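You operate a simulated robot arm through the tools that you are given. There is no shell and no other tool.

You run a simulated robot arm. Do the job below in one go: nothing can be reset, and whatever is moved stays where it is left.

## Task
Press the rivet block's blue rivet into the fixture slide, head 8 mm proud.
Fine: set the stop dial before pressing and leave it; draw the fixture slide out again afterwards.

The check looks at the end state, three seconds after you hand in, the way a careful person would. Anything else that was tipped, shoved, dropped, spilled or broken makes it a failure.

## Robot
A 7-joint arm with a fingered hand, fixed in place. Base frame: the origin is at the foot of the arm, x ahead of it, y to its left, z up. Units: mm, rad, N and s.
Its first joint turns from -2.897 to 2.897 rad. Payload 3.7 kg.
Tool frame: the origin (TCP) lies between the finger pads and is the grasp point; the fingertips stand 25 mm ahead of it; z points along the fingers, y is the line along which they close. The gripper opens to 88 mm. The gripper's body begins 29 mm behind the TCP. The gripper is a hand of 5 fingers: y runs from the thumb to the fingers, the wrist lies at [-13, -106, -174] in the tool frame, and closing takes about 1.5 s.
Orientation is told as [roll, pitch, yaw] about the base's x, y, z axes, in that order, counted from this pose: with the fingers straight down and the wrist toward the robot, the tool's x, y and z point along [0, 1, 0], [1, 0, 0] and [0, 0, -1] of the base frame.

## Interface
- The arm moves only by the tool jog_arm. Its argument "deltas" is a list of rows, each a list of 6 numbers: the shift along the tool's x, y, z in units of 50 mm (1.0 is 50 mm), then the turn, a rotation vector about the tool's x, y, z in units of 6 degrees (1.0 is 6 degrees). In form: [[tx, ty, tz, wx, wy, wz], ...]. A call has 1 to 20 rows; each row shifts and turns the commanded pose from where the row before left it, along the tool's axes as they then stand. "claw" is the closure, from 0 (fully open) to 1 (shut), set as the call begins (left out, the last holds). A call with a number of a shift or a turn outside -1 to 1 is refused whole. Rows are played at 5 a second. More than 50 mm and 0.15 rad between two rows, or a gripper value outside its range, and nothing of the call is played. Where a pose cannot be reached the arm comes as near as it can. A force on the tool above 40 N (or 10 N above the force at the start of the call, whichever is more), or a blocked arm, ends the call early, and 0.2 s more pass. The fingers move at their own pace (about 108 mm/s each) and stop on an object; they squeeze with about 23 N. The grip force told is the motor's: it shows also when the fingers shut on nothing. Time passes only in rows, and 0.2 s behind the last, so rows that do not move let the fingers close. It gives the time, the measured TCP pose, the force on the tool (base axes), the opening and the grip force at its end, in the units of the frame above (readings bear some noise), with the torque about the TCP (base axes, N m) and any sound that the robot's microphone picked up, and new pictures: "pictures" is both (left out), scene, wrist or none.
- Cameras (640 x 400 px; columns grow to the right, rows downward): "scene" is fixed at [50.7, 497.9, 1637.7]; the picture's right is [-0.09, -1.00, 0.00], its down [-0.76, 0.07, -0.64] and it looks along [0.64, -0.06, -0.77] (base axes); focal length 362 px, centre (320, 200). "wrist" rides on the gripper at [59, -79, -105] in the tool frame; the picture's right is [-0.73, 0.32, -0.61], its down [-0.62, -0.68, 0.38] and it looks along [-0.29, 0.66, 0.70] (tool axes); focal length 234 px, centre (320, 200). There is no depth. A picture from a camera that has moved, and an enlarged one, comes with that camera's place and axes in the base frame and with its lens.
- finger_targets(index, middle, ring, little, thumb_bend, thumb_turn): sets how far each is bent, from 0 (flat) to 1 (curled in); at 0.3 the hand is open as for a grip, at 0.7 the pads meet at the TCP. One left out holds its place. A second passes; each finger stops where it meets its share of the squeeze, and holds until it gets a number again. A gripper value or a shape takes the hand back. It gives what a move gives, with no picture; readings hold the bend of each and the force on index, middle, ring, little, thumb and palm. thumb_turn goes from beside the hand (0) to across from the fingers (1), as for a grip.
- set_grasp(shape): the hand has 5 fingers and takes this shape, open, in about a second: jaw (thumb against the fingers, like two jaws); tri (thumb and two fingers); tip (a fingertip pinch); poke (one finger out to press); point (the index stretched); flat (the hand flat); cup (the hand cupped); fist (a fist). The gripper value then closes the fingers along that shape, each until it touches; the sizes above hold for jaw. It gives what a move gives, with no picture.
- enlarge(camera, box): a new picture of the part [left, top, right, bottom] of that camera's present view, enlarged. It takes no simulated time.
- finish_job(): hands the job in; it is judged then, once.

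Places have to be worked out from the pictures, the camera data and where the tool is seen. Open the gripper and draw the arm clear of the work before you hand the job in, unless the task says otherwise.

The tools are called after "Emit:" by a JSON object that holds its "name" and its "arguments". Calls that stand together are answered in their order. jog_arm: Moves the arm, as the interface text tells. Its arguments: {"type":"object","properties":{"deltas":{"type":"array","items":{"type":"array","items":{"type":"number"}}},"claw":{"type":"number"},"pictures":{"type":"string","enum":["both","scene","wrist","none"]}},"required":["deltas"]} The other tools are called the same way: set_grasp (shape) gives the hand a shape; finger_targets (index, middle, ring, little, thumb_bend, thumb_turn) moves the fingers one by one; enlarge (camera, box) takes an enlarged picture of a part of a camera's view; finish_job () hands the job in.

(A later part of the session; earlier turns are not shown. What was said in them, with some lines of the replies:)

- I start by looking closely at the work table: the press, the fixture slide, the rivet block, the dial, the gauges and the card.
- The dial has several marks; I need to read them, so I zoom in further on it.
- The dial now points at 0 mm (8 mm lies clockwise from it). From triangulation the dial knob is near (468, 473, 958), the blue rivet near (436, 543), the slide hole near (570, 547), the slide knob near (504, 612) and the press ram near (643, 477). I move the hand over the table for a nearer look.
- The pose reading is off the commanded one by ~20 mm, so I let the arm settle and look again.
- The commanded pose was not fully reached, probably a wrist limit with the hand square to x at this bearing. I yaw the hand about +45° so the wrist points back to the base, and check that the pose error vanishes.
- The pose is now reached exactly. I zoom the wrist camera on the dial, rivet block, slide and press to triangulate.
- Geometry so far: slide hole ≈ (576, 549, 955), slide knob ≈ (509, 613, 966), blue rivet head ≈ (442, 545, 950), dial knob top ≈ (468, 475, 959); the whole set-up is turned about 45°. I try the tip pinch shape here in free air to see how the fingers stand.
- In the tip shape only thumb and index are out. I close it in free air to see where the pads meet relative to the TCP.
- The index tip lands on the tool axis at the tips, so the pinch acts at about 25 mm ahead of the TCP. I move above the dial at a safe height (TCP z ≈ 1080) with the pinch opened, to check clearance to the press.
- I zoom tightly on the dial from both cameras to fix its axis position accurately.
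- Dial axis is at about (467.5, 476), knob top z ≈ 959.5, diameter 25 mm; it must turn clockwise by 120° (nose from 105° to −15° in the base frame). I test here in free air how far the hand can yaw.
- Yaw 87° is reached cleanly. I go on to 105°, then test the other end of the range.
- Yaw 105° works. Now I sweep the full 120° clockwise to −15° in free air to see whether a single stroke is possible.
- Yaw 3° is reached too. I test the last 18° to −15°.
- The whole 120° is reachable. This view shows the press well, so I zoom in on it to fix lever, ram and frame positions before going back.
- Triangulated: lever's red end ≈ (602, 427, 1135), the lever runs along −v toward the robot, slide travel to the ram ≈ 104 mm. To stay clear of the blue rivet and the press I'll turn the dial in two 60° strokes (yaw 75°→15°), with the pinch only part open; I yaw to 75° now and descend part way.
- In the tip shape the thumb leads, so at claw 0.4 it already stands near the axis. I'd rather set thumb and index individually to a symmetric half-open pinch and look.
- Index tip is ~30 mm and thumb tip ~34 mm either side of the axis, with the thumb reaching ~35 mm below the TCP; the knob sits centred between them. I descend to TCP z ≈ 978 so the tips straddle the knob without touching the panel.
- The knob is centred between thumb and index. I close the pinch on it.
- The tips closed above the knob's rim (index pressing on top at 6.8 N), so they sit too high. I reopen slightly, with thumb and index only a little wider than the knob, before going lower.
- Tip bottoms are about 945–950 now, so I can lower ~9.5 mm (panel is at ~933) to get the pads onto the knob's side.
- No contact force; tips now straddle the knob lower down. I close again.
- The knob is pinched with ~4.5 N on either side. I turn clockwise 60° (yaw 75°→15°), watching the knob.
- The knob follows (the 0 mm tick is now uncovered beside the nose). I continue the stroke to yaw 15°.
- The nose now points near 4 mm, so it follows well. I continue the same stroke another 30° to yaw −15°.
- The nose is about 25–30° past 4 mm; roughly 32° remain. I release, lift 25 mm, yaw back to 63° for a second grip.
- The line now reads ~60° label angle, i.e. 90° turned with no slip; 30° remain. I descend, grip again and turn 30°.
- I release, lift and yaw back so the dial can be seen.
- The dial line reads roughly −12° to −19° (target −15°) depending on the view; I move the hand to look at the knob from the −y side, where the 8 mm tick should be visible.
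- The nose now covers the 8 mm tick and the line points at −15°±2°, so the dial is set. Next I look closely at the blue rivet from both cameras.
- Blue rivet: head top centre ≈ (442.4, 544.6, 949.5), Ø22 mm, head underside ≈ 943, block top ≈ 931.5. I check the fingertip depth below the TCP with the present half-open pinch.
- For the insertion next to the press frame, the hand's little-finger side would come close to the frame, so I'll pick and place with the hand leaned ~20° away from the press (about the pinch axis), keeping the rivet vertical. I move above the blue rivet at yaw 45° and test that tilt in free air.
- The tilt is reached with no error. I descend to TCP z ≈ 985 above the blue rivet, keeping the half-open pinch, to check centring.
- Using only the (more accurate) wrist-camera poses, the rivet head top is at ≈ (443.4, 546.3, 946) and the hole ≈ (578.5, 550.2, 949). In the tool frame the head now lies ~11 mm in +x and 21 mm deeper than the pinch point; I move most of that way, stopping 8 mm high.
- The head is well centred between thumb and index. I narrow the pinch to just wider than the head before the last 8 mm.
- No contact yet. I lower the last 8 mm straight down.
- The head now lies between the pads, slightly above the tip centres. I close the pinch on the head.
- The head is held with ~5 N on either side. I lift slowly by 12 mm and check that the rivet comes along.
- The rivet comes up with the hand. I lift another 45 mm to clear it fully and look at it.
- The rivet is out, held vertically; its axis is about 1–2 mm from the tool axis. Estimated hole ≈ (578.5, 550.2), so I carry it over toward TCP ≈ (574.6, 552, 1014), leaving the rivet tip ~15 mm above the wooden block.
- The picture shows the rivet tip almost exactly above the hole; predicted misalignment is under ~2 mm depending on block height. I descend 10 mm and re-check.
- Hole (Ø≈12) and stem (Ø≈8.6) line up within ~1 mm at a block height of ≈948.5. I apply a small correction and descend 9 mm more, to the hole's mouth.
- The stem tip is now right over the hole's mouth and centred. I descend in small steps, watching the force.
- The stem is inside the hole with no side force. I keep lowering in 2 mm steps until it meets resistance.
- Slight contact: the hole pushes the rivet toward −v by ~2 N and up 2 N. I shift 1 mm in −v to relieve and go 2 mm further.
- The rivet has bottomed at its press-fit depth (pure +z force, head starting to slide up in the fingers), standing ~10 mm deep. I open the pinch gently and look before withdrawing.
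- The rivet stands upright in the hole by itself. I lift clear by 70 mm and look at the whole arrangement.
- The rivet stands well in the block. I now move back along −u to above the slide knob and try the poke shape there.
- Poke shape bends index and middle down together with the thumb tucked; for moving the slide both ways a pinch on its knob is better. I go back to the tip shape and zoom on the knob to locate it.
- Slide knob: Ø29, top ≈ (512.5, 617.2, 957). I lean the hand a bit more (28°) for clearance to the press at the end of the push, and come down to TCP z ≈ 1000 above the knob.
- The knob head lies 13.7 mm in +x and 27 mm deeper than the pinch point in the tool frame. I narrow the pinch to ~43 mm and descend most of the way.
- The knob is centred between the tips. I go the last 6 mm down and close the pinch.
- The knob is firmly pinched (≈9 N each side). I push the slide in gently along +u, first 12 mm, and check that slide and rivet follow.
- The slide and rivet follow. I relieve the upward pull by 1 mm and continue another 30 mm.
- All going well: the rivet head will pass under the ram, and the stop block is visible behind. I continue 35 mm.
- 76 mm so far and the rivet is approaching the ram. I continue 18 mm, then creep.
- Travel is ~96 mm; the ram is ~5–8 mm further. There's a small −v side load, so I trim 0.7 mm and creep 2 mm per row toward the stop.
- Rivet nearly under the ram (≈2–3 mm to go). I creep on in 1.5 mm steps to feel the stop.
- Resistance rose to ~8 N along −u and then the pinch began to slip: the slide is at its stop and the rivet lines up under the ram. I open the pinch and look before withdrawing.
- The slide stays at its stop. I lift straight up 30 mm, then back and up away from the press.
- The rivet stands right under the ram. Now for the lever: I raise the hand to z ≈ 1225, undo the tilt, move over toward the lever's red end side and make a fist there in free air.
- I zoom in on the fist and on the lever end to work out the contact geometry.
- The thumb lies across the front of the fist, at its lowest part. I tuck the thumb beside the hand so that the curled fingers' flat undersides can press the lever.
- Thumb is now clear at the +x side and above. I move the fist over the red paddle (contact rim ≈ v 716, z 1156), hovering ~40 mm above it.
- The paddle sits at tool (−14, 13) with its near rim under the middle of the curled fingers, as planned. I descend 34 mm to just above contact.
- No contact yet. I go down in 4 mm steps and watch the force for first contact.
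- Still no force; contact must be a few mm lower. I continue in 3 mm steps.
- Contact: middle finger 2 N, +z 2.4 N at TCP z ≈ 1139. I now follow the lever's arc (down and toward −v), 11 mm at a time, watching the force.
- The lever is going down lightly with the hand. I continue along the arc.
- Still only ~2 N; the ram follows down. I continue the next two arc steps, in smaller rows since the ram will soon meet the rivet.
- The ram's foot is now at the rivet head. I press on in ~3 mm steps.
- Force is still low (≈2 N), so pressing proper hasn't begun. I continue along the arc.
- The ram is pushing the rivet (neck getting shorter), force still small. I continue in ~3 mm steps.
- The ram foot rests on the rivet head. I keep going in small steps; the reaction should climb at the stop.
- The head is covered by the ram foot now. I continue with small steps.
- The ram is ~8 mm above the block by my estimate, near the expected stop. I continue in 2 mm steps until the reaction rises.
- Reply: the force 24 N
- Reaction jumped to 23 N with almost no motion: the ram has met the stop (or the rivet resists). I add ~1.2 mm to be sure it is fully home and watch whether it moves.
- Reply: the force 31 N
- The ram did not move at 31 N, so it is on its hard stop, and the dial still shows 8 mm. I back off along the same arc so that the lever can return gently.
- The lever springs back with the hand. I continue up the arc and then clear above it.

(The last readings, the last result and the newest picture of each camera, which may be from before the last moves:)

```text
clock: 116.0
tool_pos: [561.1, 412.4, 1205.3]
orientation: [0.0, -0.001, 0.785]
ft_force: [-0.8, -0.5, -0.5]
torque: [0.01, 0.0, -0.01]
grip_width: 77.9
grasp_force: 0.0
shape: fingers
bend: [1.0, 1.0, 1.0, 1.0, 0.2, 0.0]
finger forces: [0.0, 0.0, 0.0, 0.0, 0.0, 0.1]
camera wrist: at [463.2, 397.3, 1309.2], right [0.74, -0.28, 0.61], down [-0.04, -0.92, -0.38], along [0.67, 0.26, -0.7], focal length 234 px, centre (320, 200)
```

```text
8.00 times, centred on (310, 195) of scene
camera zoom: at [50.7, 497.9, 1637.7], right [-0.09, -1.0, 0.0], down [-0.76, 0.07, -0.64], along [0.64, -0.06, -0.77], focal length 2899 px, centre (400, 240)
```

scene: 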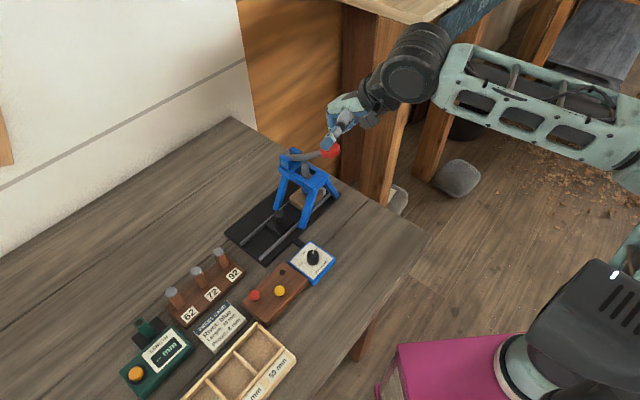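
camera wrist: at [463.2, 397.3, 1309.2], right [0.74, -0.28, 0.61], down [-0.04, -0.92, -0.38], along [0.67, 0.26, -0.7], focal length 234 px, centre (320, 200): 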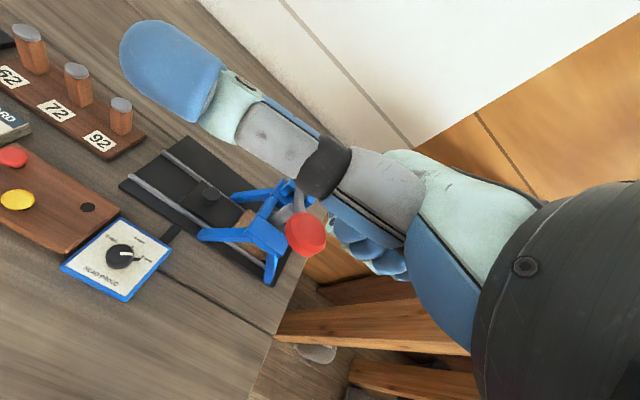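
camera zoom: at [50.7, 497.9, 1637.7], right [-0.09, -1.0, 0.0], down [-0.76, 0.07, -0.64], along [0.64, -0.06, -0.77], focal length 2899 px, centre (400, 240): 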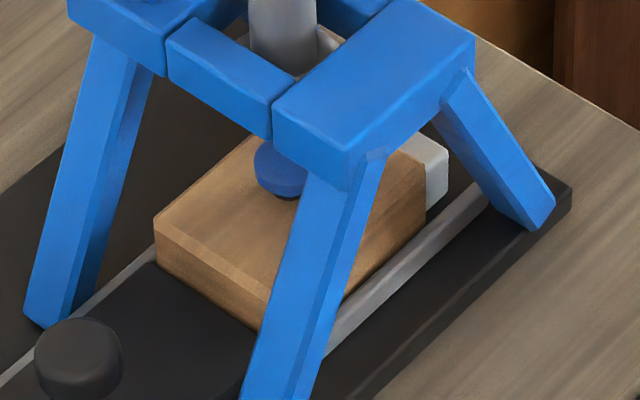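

The rivet is pressed and the ram is back up. Now I return to draw the slide out: raise, re-form the pinch (thumb opposed), and go back over the slide side.

Emit:
{"name": "jog_arm", "arguments": {"deltas": [[0, 0, -0.4, 0, 0, 0], [0.553, 0.44, 0, 0, 0, 0], [0.553, 0.44, 0, 0, 0, 0], [0.553, 0.44, 0, 0, 0, 0], [0.553, 0.44, 0, 0, 0, 0], [0.553, 0.44, 0, 0, 0, 0], [0, 0, 0, 0, 0, 0]], "pictures": "none"}}

Emit:
{"name": "finger_targets", "arguments": {"index": 0.46, "thumb_bend": 0.48, "thumb_turn": 1.0, "middle": 1.0, "ring": 1.0, "little": 1.0}}

Emit:
{"name": "jog_arm", "arguments": {"deltas": [[0, 0, 0, 0, -0.934, 0], [0, 0, 0, 0, -0.934, 0], [0, 0, 0, 0, -0.934, 0], [0, 0, 0, 0, -0.934, 0], [0, 0, 0, 0, -0.934, 0], [0, 0, 0, 0, 0, 0], [0, 0, 0, 0, 0, 0]], "pictures": "both"}}

```text
clock: 117.6
tool_pos: [539.0, 588.7, 1224.0]
orientation: [-0.001, 0.001, 0.785]
ft_force: [-0.2, 0.2, -0.2]
torque: [-0.03, -0.02, -0.01]
grip_width: 77.7
grasp_force: 0.0
shape: fingers
bend: [1.0, 1.0, 1.0, 1.0, 0.2, 0.0]
finger forces: [0.0, 0.0, 0.1, 0.0, 0.0, 0.0]
```

```text
clock: 118.6
tool_pos: [539.4, 586.9, 1221.8]
orientation: [0.0, -0.001, 0.785]
ft_force: [-0.4, -0.5, -0.4]
torque: [0.0, 0.03, 0.03]
grip_width: 48.1
grasp_force: 0.1
shape: fingers
bend: [0.46, 1.0, 1.0, 1.0, 0.48, 1.0]
finger forces: [0.0, 0.1, 0.1, 0.1, 0.1, 0.0]
```

```text
clock: 120.2
tool_pos: [541.4, 589.1, 1224.8]
orientation: [-0.489, 0.0, 0.786]
ft_force: [-0.8, 0.1, -0.2]
torque: [-0.01, -0.02, -0.01]
grip_width: 48.4
grasp_force: 0.1
shape: fingers
bend: [0.46, 1.0, 1.0, 1.0, 0.48, 1.0]
finger forces: [0.0, 0.0, 0.1, 0.0, 0.0, 0.1]
camera wrist: at [413.1, 602.5, 1288.4], right [0.48, -0.02, 0.88], down [0.03, -1.0, -0.05], along [0.88, 0.05, -0.48], focal length 234 px, centre (320, 200)
```

scene: 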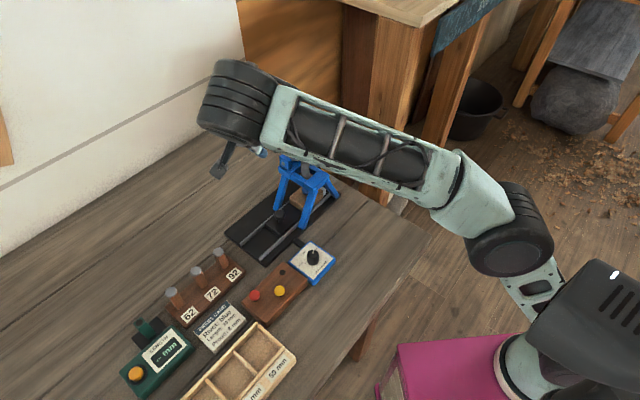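
wrist: 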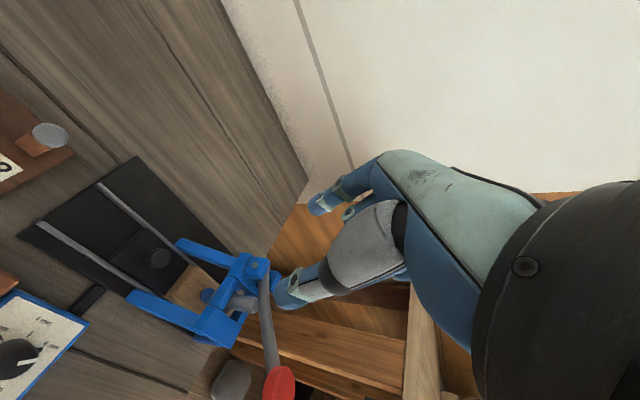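

I descend to z ≈ 1035 on the outer side of the slide, the same spot from which I withdrew, and check.

Emit:
{"name": "jog_arm", "arguments": {"deltas": [[0.353, 0, 0.664, 0, 0, 0], [0.353, 0, 0.664, 0, 0, 0], [0.353, 0, 0.664, 0, 0, 0], [0.353, 0, 0.664, 0, 0, 0], [0.353, 0, 0.664, 0, 0, 0], [0, 0, 0, 0, 0, 0], [0, 0, 0, 0, 0, 0]], "pictures": "wrist"}}

Emit:
{"name": "enlarge", "arguments": {"camera": "wrist", "box": [200, 200, 420, 390]}}

```text
clock: 121.8
tool_pos: [540.0, 584.9, 1036.9]
orientation: [-0.487, 0.0, 0.786]
ft_force: [-0.6, 0.7, 0.1]
torque: [0.01, 0.0, 0.02]
grip_width: 48.3
grasp_force: 0.1
shape: fingers
bend: [0.46, 1.0, 1.0, 1.0, 0.48, 1.0]
finger forces: [0.0, 0.0, 0.1, 0.1, 0.1, 0.0]
camera wrist: at [411.8, 599.1, 1100.7], right [0.48, -0.02, 0.88], down [0.03, -1.0, -0.05], along [0.88, 0.05, -0.48], focal length 234 px, centre (320, 200)
```

wrist: 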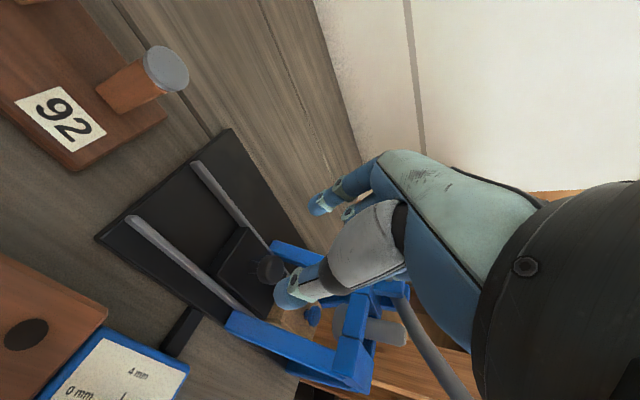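

```text
2.11 times, centred on (310, 295) of wrist
camera zoom: at [411.8, 599.1, 1100.7], right [0.48, -0.02, 0.88], down [0.03, -1.0, -0.05], along [0.88, 0.05, -0.48], focal length 493 px, centre (341, 0)
```

zoom: 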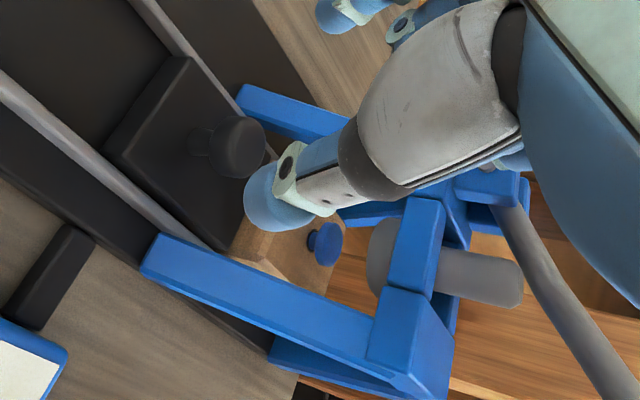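

The rivet head now sits low on the block and the knob is visible. I move in over the knob, staying ~10 mm above it, and check alignment.

Emit:
{"name": "jog_arm", "arguments": {"deltas": [[-0.2075, 0.035, 0.375, 0, 0, 0], [-0.2075, 0.035, 0.375, 0, 0, 0], [-0.2075, 0.035, 0.375, 0, 0, 0], [0, 0, 0, 0, 0, 0], [0, 0, 0, 0, 0, 0]], "pictures": "none"}}

Emit:
{"name": "enlarge", "arguments": {"camera": "wrist", "box": [220, 150, 400, 350]}}

```text
clock: 123.0
tool_pos: [582.0, 552.8, 1002.4]
orientation: [-0.488, -0.001, 0.786]
ft_force: [-0.3, -0.4, 0.1]
torque: [0.05, -0.01, 0.02]
grip_width: 48.1
grasp_force: 0.0
shape: fingers
bend: [0.46, 1.0, 1.0, 1.0, 0.48, 1.0]
finger forces: [0.0, 0.0, 0.1, 0.0, 0.1, 0.0]
```

```text
2.00 times, centred on (310, 250) of wrist
camera zoom: at [453.8, 567.1, 1066.3], right [0.48, -0.02, 0.88], down [0.03, -1.0, -0.05], along [0.88, 0.05, -0.48], focal length 468 px, centre (340, 100)
```

zoom: 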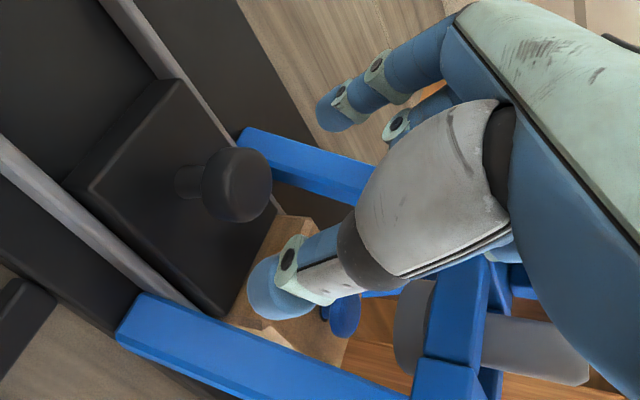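

Knob is 16.5 mm in +x, −2 in y and 30 mm deeper in the tool frame. I descend onto it.

Emit:
{"name": "jog_arm", "arguments": {"deltas": [[0.1053, -0.04, 0.2, 0, 0, 0], [0.1053, 0, 0.2, 0, 0, 0], [0, 0, 0, 0, 0, 0]], "pictures": "none"}}

Emit:
{"name": "jog_arm", "arguments": {"deltas": [[0.1053, 0, 0.2, 0, 0, 0], [0, 0, 0, 0, 0, 0]], "pictures": "none"}}

Emit:
{"name": "enlarge", "arguments": {"camera": "wrist", "box": [220, 150, 400, 350]}}

```text
clock: 123.8
tool_pos: [580.6, 551.9, 978.2]
orientation: [-0.488, -0.001, 0.785]
ft_force: [0.4, -0.4, 0.0]
torque: [0.02, 0.01, 0.02]
grip_width: 48.1
grasp_force: 0.1
shape: fingers
bend: [0.46, 1.0, 1.0, 1.0, 0.48, 1.0]
finger forces: [0.0, 0.0, 0.0, 0.1, 0.1, 0.0]
```

```text
clock: 124.4
tool_pos: [580.9, 551.9, 968.3]
orientation: [-0.489, 0.0, 0.786]
ft_force: [0.1, -0.8, -0.6]
torque: [0.01, 0.04, 0.04]
grip_width: 48.2
grasp_force: 0.1
shape: fingers
bend: [0.46, 1.0, 1.0, 1.0, 0.48, 1.0]
finger forces: [0.0, 0.0, 0.0, 0.0, 0.0, 0.1]
```

```text
2.00 times, centred on (310, 250) of wrist
camera zoom: at [454.1, 566.5, 1031.8], right [0.48, -0.02, 0.88], down [0.03, -1.0, -0.05], along [0.88, 0.05, -0.48], focal length 468 px, centre (340, 100)
```

zoom: 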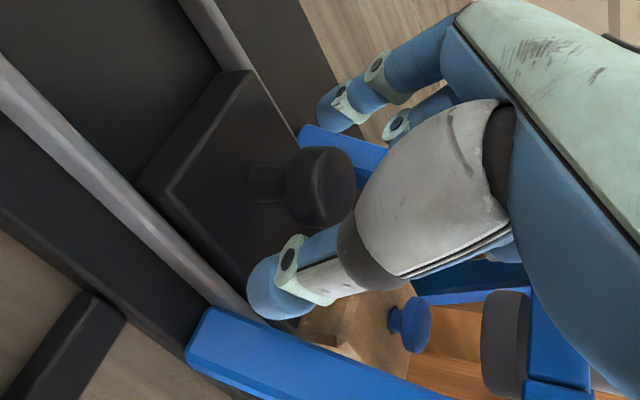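

The knob sits centred between the tips. I close the pinch on it.

Emit:
{"name": "finger_targets", "arguments": {"index": 0.72, "thumb_bend": 0.74}}

Emit:
{"name": "enlarge", "arguments": {"camera": "wrist", "box": [220, 150, 400, 350]}}

```text
clock: 125.4
tool_pos: [582.4, 551.2, 967.6]
orientation: [-0.488, -0.001, 0.785]
ft_force: [-2.3, -3.5, -5.3]
torque: [-0.09, 0.04, -0.07]
grip_width: 14.3
grasp_force: 8.4
shape: fingers
bend: [0.61, 1.0, 1.0, 1.0, 0.63, 1.0]
finger forces: [7.8, 0.1, 0.0, 0.0, 9.2, 0.1]
```

```text
2.00 times, centred on (310, 250) of wrist
camera zoom: at [454.1, 566.5, 1031.5], right [0.48, -0.02, 0.88], down [0.03, -1.0, -0.05], along [0.88, 0.05, -0.48], focal length 468 px, centre (340, 100)
```

zoom: 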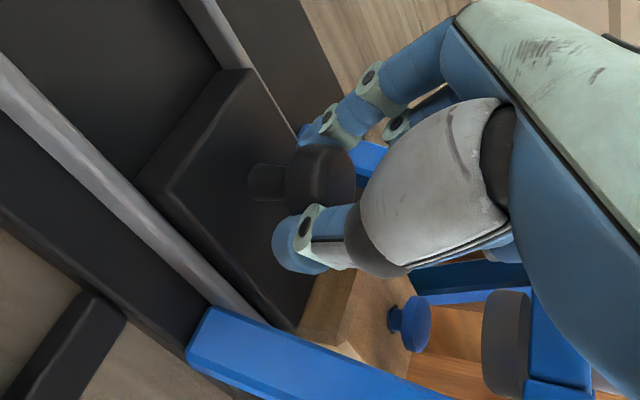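

Firm grip (8–9 N). I trim 0.7 mm in −v to relieve side load and draw the slide out along −u, first 12 mm.

Emit:
{"name": "jog_arm", "arguments": {"deltas": [[0, -0.014, 0, 0, 0, 0], [0.053, 0, -0.0282, 0, 0, 0], [0.053, 0, -0.0282, 0, 0, 0], [0.053, 0, -0.0282, 0, 0, 0], [0.053, 0, -0.0282, 0, 0, 0], [0, 0, 0, 0, 0, 0]], "pictures": "none"}}

Emit:
{"name": "enlarge", "arguments": {"camera": "wrist", "box": [220, 150, 400, 350]}}

```text
clock: 126.8
tool_pos: [573.3, 558.7, 966.8]
orientation: [-0.488, -0.001, 0.786]
ft_force: [0.8, -0.3, -7.0]
torque: [-0.02, 0.05, -0.03]
grip_width: 14.3
grasp_force: 8.2
shape: fingers
bend: [0.6, 1.0, 1.0, 1.0, 0.64, 1.0]
finger forces: [8.9, 0.0, 0.0, 0.0, 7.6, 0.0]
```

```text
2.00 times, centred on (310, 250) of wrist
camera zoom: at [445.1, 573.6, 1031.7], right [0.48, -0.02, 0.88], down [0.03, -1.0, -0.05], along [0.88, 0.05, -0.48], focal length 468 px, centre (340, 100)
```

zoom: 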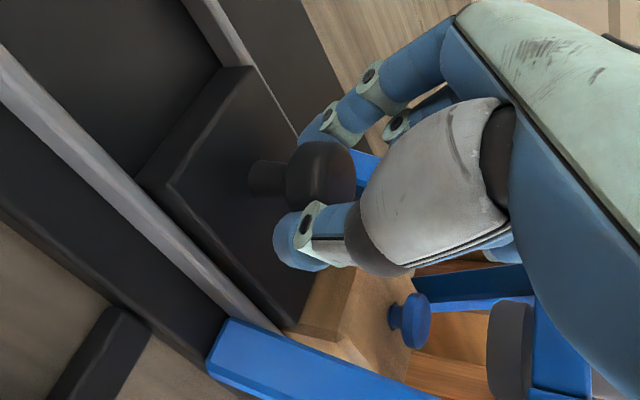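

The slide comes along. I draw it out another 45 mm.

Emit:
{"name": "jog_arm", "arguments": {"deltas": [[0.0883, 0, -0.047, 0, 0, 0], [0.0883, 0, -0.047, 0, 0, 0], [0.0883, 0, -0.047, 0, 0, 0], [0.0883, 0, -0.047, 0, 0, 0], [0.0883, 0.007, -0.047, 0, 0, 0], [0.0883, 0, -0.047, 0, 0, 0], [0.0883, 0, -0.047, 0, 0, 0], [0.0883, 0, -0.047, 0, 0, 0], [0.0883, 0, -0.047, 0, 0, 0], [0, 0, 0, 0, 0, 0]], "pictures": "none"}}

Emit:
{"name": "enlarge", "arguments": {"camera": "wrist", "box": [220, 150, 400, 350]}}

```text
clock: 129.0
tool_pos: [541.1, 591.5, 968.1]
orientation: [-0.49, 0.001, 0.786]
ft_force: [-1.7, -2.8, -8.3]
torque: [-0.04, 0.06, -0.06]
grip_width: 14.5
grasp_force: 8.4
shape: fingers
bend: [0.6, 1.0, 1.0, 1.0, 0.64, 1.0]
finger forces: [8.1, 0.0, 0.0, 0.0, 8.7, 0.1]
```

```text
2.00 times, centred on (310, 250) of wrist
camera zoom: at [413.2, 607.0, 1032.4], right [0.48, -0.02, 0.88], down [0.03, -1.0, -0.05], along [0.88, 0.05, -0.48], focal length 468 px, centre (340, 100)
```

zoom: 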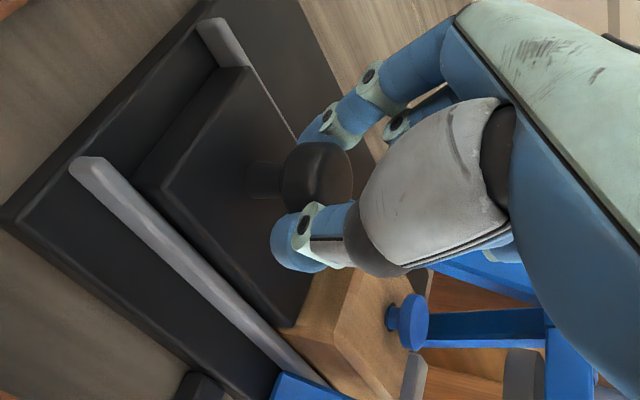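

Going well; ~45 mm remain to the original position. I trim 0.5 mm in −v and draw 40 mm more.

Emit:
{"name": "jog_arm", "arguments": {"deltas": [[0, -0.012, 0, 0, 0, 0], [0.0883, 0, -0.047, 0, 0, 0], [0.0883, 0, -0.047, 0, 0, 0], [0.0883, 0, -0.047, 0, 0, 0], [0.0883, 0, -0.047, 0, 0, 0], [0.0883, 0, -0.047, 0, 0, 0], [0.0883, 0, -0.047, 0, 0, 0], [0.0883, 0, -0.047, 0, 0, 0], [0.0883, 0, -0.047, 0, 0, 0], [0, 0, 0, 0, 0, 0]], "pictures": "none"}}

Emit:
{"name": "enlarge", "arguments": {"camera": "wrist", "box": [220, 150, 400, 350]}}

```text
clock: 131.2
tool_pos: [511.9, 620.5, 968.6]
orientation: [-0.489, 0.0, 0.785]
ft_force: [-2.1, -1.9, -7.9]
torque: [-0.08, 0.09, -0.02]
grip_width: 14.2
grasp_force: 8.7
shape: fingers
bend: [0.6, 1.0, 1.0, 1.0, 0.64, 1.0]
finger forces: [7.8, 0.0, 0.0, 0.0, 9.0, 0.1]
```

```text
2.00 times, centred on (310, 250) of wrist
camera zoom: at [384.4, 635.2, 1032.4], right [0.48, -0.02, 0.88], down [0.03, -1.0, -0.05], along [0.88, 0.05, -0.48], focal length 468 px, centre (340, 100)
```

zoom: 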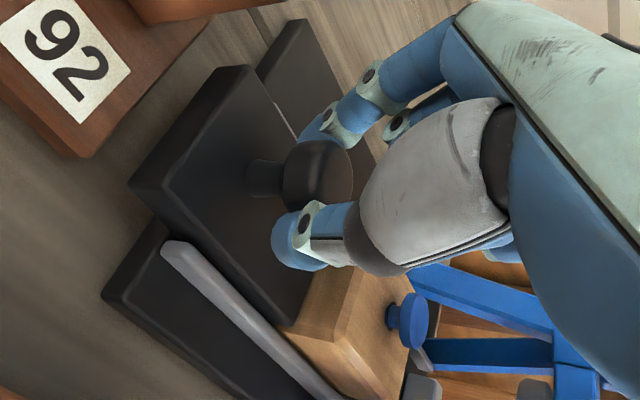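

About 4 mm remain to its starting place. I creep 2 mm at a time and feel for an outer stop.

Emit:
{"name": "jog_arm", "arguments": {"deltas": [[0.0353, 0, -0.0188, 0, 0, 0], [0.0353, 0, -0.0188, 0, 0, 0], [0, 0, 0, 0, 0, 0]], "pictures": "none"}}

Emit:
{"name": "enlarge", "arguments": {"camera": "wrist", "box": [220, 150, 400, 350]}}

```text
clock: 132.0
tool_pos: [510.2, 623.6, 967.0]
orientation: [-0.488, 0.0, 0.784]
ft_force: [4.0, -7.9, -7.7]
torque: [-0.12, -0.03, -0.07]
grip_width: 14.9
grasp_force: 9.2
shape: fingers
bend: [0.6, 1.0, 1.0, 1.0, 0.63, 1.0]
finger forces: [6.7, 0.1, 0.0, 0.1, 10.3, 0.0]
```

```text
2.00 times, centred on (310, 250) of wrist
camera zoom: at [382.4, 637.8, 1031.6], right [0.48, -0.02, 0.88], down [0.03, -1.0, -0.05], along [0.88, 0.05, -0.48], focal length 468 px, centre (340, 100)
```

zoom: 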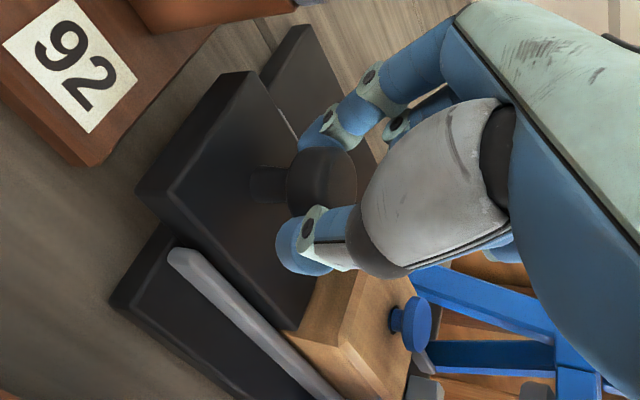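

Resistance of ~8 N along u: the slide is at its outer stop, fully drawn out. I release the knob and lift clear.

Emit:
{"name": "finger_targets", "arguments": {"index": 0.46, "thumb_bend": 0.48}}

Emit:
{"name": "jog_arm", "arguments": {"deltas": [[-0.141, 0, -0.265, 0, 0, 0], [-0.141, 0, -0.265, 0, 0, 0], [-0.235, 0, -0.441, 0, 0, 0], [-0.235, 0, -0.441, 0, 0, 0], [-0.235, 0, -0.441, 0, 0, 0], [0, 0, 0, 0, 0, 0], [0, 0, 0, 0, 0, 0]], "pictures": "both"}}

Emit:
{"name": "enlarge", "arguments": {"camera": "wrist", "box": [180, 200, 360, 380]}}

```text
clock: 133.0
tool_pos: [508.6, 623.0, 968.0]
orientation: [-0.489, -0.001, 0.784]
ft_force: [0.1, 0.5, 0.3]
torque: [0.01, 0.01, -0.03]
grip_width: 47.7
grasp_force: 0.0
shape: fingers
bend: [0.46, 1.0, 1.0, 1.0, 0.48, 1.0]
finger forces: [0.0, 0.0, 0.1, 0.0, 0.1, 0.1]
```

```text
clock: 134.6
tool_pos: [508.5, 623.5, 1073.7]
orientation: [-0.488, 0.0, 0.786]
ft_force: [0.5, -0.6, -0.6]
torque: [0.0, 0.01, 0.02]
grip_width: 47.7
grasp_force: 0.2
shape: fingers
bend: [0.46, 1.0, 1.0, 1.0, 0.48, 1.0]
finger forces: [0.0, 0.0, 0.0, 0.1, 0.0, 0.0]
camera wrist: at [381.3, 638.5, 1138.2], right [0.48, -0.02, 0.88], down [0.03, -1.0, -0.05], along [0.88, 0.05, -0.48], focal length 234 px, centre (320, 200)
```

scene: 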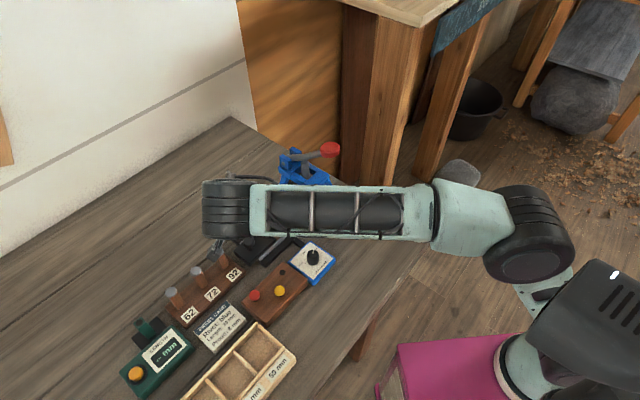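
wrist: 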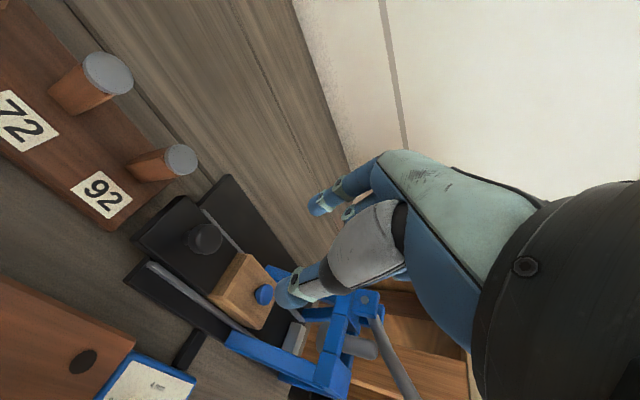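

```text
2.22 times, centred on (270, 290) of wrist
camera zoom: at [381.3, 638.5, 1138.2], right [0.48, -0.02, 0.88], down [0.03, -1.0, -0.05], along [0.88, 0.05, -0.48], focal length 520 px, centre (431, 0)
```

zoom: 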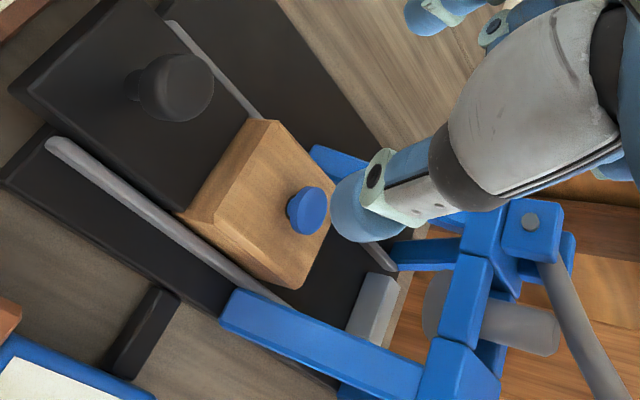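

The slide is out with the rivet in it. I zoom in on the rivet to judge how far the head stands proud.

Emit:
{"name": "enlarge", "arguments": {"camera": "wrist", "box": [220, 255, 310, 335]}}

```text
5.00 times, centred on (265, 295) of wrist
camera zoom: at [381.3, 638.5, 1138.2], right [0.48, -0.02, 0.88], down [0.03, -1.0, -0.05], along [0.88, 0.05, -0.48], focal length 1171 px, centre (595, -275)
```

zoom: 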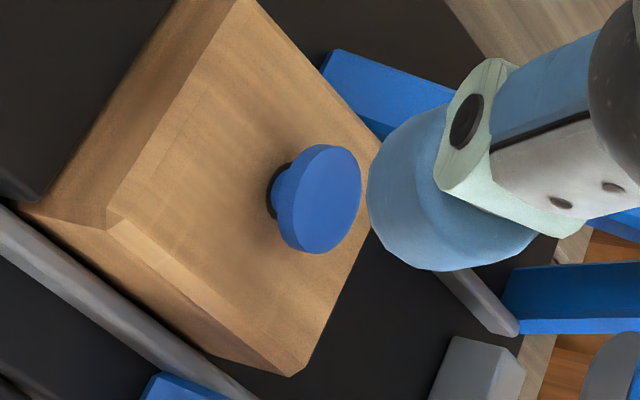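

From here the head top looks ~11 mm above the block and its underside ~6–7 mm, but the view is steep. I go down 72 mm again (still above the knob) for a flatter, closer view of the gap under the head.

Emit:
{"name": "jog_arm", "arguments": {"deltas": [[0.338, 0, 0.636, 0, 0, 0], [0.338, 0, 0.636, 0, 0, 0], [0, 0, 0, 0, 0, 0], [0, 0, 0, 0, 0, 0]], "pictures": "none"}}

Emit:
{"name": "enlarge", "arguments": {"camera": "wrist", "box": [260, 260, 330, 330]}}

Emit:
{"name": "enlarge", "arguments": {"camera": "wrist", "box": [200, 200, 400, 390]}}

```text
clock: 135.6
tool_pos: [511.2, 621.3, 1001.0]
orientation: [-0.489, -0.001, 0.788]
ft_force: [-0.9, -0.2, -0.4]
torque: [0.03, -0.01, 0.02]
grip_width: 47.6
grasp_force: 0.0
shape: fingers
bend: [0.46, 1.0, 1.0, 1.0, 0.48, 1.0]
finger forces: [0.0, 0.1, 0.1, 0.0, 0.0, 0.1]
```

```text
5.71 times, centred on (295, 295) of wrist
camera zoom: at [383.6, 636.9, 1064.9], right [0.48, -0.02, 0.88], down [0.03, -1.0, -0.05], along [0.88, 0.05, -0.48], focal length 1338 px, centre (463, -343)
```

zoom: 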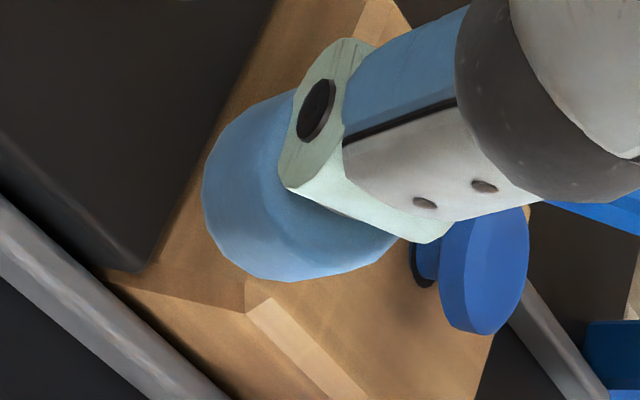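

```text
2.11 times, centred on (300, 295) of wrist
camera zoom: at [383.6, 636.9, 1064.9], right [0.48, -0.02, 0.88], down [0.03, -1.0, -0.05], along [0.88, 0.05, -0.48], focal length 493 px, centre (362, 0)
```

zoom: 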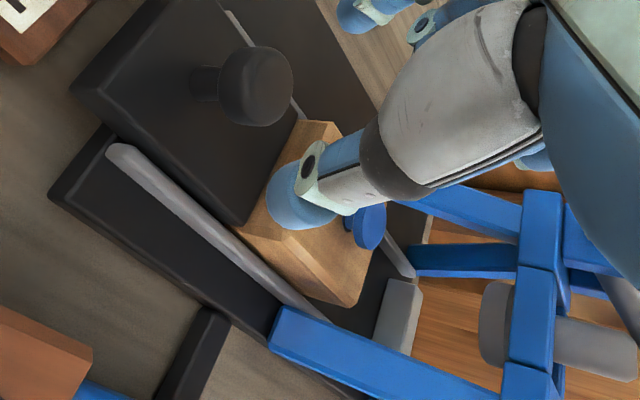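

In this flatter view the gap under the head measures ≈7.8 mm (head ≈5.5 mm thick), i.e. 8 mm proud as set by the dial. I now withdraw: up, undo the tilt, and back toward the robot.

Emit:
{"name": "jog_arm", "arguments": {"deltas": [[-0.357, 0, -0.671, 0, 0, 0], [-0.357, 0, -0.671, 0, 0, 0], [-0.357, 0, -0.671, 0, 0, 0], [-0.357, 0, -0.671, 0, 0, 0], [-0.357, 0, -0.671, 0, 0, 0], [0, 0, 0, 0, 0.934, 0], [0, 0, 0, 0, 0.934, 0], [0, 0, 0, 0, 0.934, 0], [0, 0, 0, 0, 0.934, 0], [0, 0, 0, 0, 0.934, 0], [-0.264, -0.688, -0.2, 0, 0, 0], [-0.264, -0.688, -0.2, 0, 0, 0], [-0.264, -0.688, -0.2, 0, 0, 0], [-0.264, -0.688, -0.2, 0, 0, 0], [-0.264, -0.688, -0.2, 0, 0, 0], [-0.264, -0.688, -0.2, 0, 0, 0], [0, 0, 0, 0, 0, 0], [0, 0, 0, 0, 0, 0]], "pictures": "both"}}

Emit:
{"name": "set_grasp", "arguments": {"shape": "jaw"}}

Emit:
{"name": "enlarge", "arguments": {"camera": "scene", "box": [215, 130, 355, 290]}}

Emit:
{"name": "enlarge", "arguments": {"camera": "scene", "box": [110, 230, 310, 400]}}

```text
clock: 139.4
tool_pos: [417.2, 418.9, 1250.3]
orientation: [0.0, -0.001, 0.786]
ft_force: [0.2, 0.8, 0.4]
torque: [-0.01, 0.02, 0.02]
grip_width: 47.5
grasp_force: 0.0
shape: fingers
bend: [0.46, 1.0, 1.0, 1.0, 0.48, 1.0]
finger forces: [0.0, 0.0, 0.0, 0.0, 0.1, 0.1]
camera wrist: at [319.9, 404.3, 1353.9], right [0.74, -0.29, 0.61], down [-0.04, -0.92, -0.38], along [0.67, 0.26, -0.7], focal length 234 px, centre (320, 200)
```

scene: 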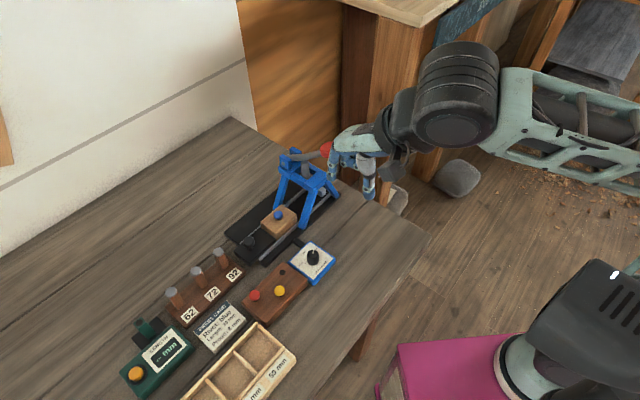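
wrist: 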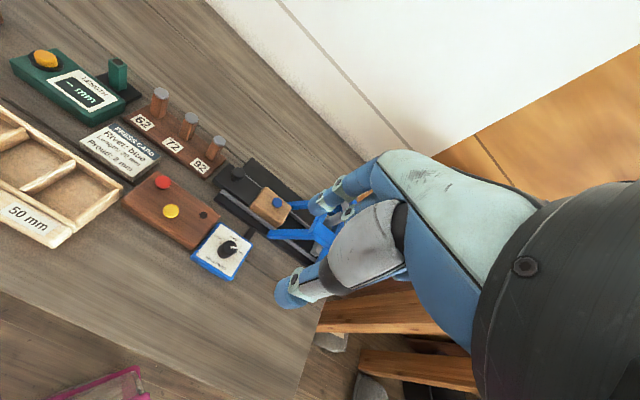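

```text
clock: 140.3
tool_pos: [417.0, 421.0, 1248.7]
orientation: [-0.001, 0.002, 0.785]
ft_force: [-0.4, 0.2, 0.1]
torque: [-0.01, -0.04, -0.02]
grip_width: 87.8
grasp_force: 0.1
shape: jaw
bend: [0.3, 0.3, 0.3, 0.3, 0.3, 0.98]
finger forces: [0.0, 0.0, 0.1, 0.0, 0.0, 0.1]
```

```text
2.50 times, centred on (285, 210) of scene
camera zoom: at [50.7, 497.9, 1637.7], right [-0.09, -1.0, 0.0], down [-0.76, 0.07, -0.64], along [0.64, -0.06, -0.77], focal length 906 px, centre (408, 175)
```

zoom: 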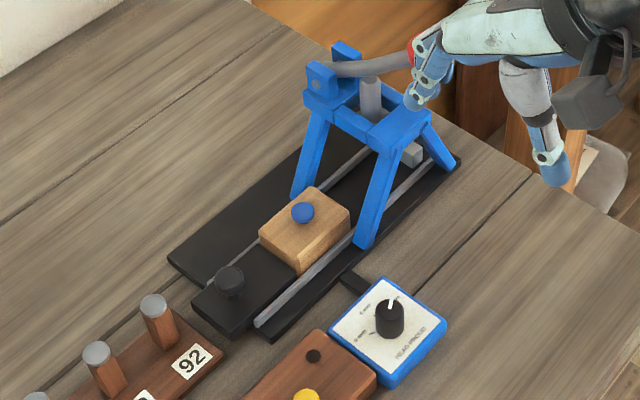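

```text
2.35 times, centred on (210, 315) of scene
camera zoom: at [50.7, 497.9, 1637.7], right [-0.09, -1.0, 0.0], down [-0.76, 0.07, -0.64], along [0.64, -0.06, -0.77], focal length 853 px, centre (579, -71)
```

zoom: 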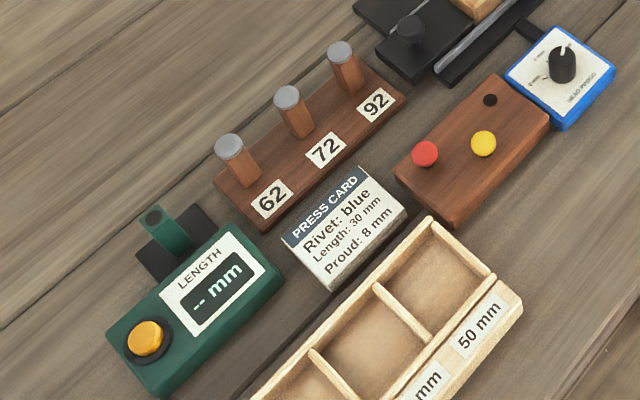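

All else stands where it was, and the slide is back at its original place. I retreat a bit further and make a last check of the dial and lever.

Emit:
{"name": "jog_arm", "arguments": {"deltas": [[-0.3, -0.5, -0.3, 0, 0, 0], [-0.3, -0.5, -0.3, 0, 0, 0], [-0.3, -0.5, -0.3, 0, 0, 0], [0, 0, 0, 0, 0, 0], [0, 0, 0, 0, 0, 0]], "pictures": "scene"}}

Emit:
{"name": "enlarge", "arguments": {"camera": "scene", "box": [295, 235, 335, 275]}}

Emit:
{"name": "enlarge", "arguments": {"camera": "scene", "box": [225, 130, 345, 260]}}

```text
clock: 141.5
tool_pos: [396.2, 335.5, 1295.4]
orientation: [0.0, -0.001, 0.785]
ft_force: [-0.6, 0.1, -0.1]
torque: [-0.01, 0.0, 0.02]
grip_width: 87.7
grasp_force: 0.0
shape: jaw
bend: [0.3, 0.3, 0.3, 0.3, 0.3, 0.98]
finger forces: [0.0, 0.1, 0.0, 0.0, 0.0, 0.1]
```

scene: 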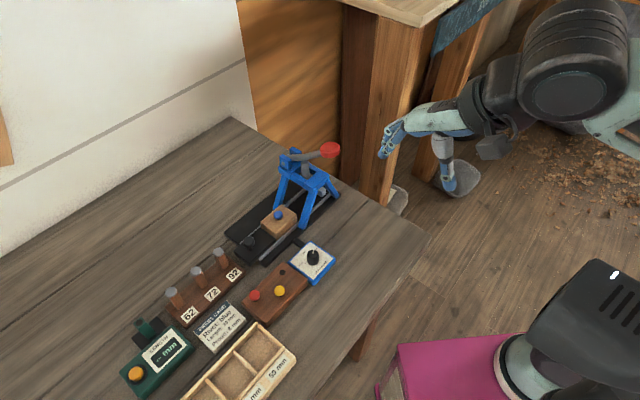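

```text
10.00 times, centred on (315, 255) of scene
camera zoom: at [50.7, 497.9, 1637.7], right [-0.09, -1.0, 0.0], down [-0.76, 0.07, -0.64], along [0.64, -0.06, -0.77], focal length 3624 px, centre (370, -350)
```

zoom: 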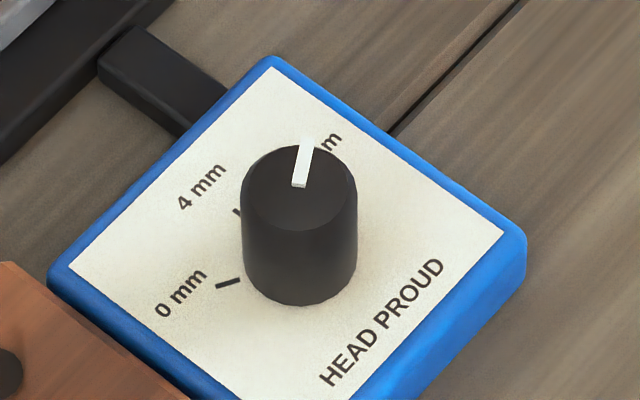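

```text
3.08 times, centred on (285, 195) of scene
camera zoom: at [50.7, 497.9, 1637.7], right [-0.09, -1.0, 0.0], down [-0.76, 0.07, -0.64], along [0.64, -0.06, -0.77], focal length 1115 px, centre (428, 215)
```

zoom: 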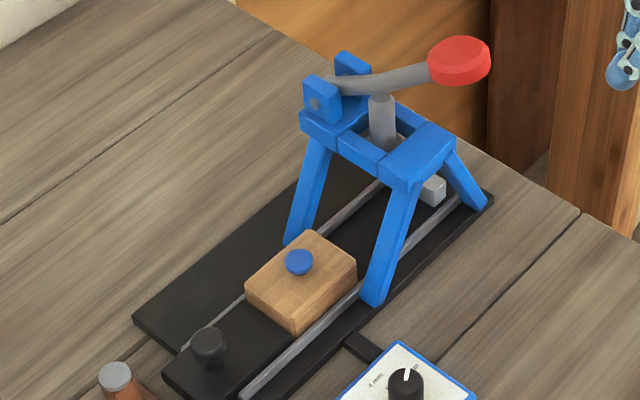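

The dial is unchanged at 8 mm and the lever is back up. The slide is drawn out with the blue rivet pressed in and its head about 8 mm proud. Nothing else has moved, the hand is open and clear, so I hand the job in.

Emit:
{"name": "finish_job", "arguments": {}}

```text
The job is handed in.
```

I pressed the blue rivet into the fixture slide and handed the job in. The gap under its head measured about 7.8 mm from the wrist camera.

- **Dial:** I set it to 8 mm before pressing and left it there. The last picture still shows it at 8 mm.
- **Pressing:** I pressed the lever until the ram stopped dead (no movement at about 31 N). It went back up afterwards.
- **Slide:** It is drawn out again to its outer stop.
- **Everything else:** The other rivets, pins, card, tray and gauge look undisturbed, and the hand is open and clear of the work.

The 8 mm rests on two readings. I measured to the underside of the head, so its top stands about 13 mm above the block. An earlier, steeper view put the gap nearer 6–7 mm. I trusted the flatter view because it agrees with the ram stopping hard at the dial's 8 mm setting.
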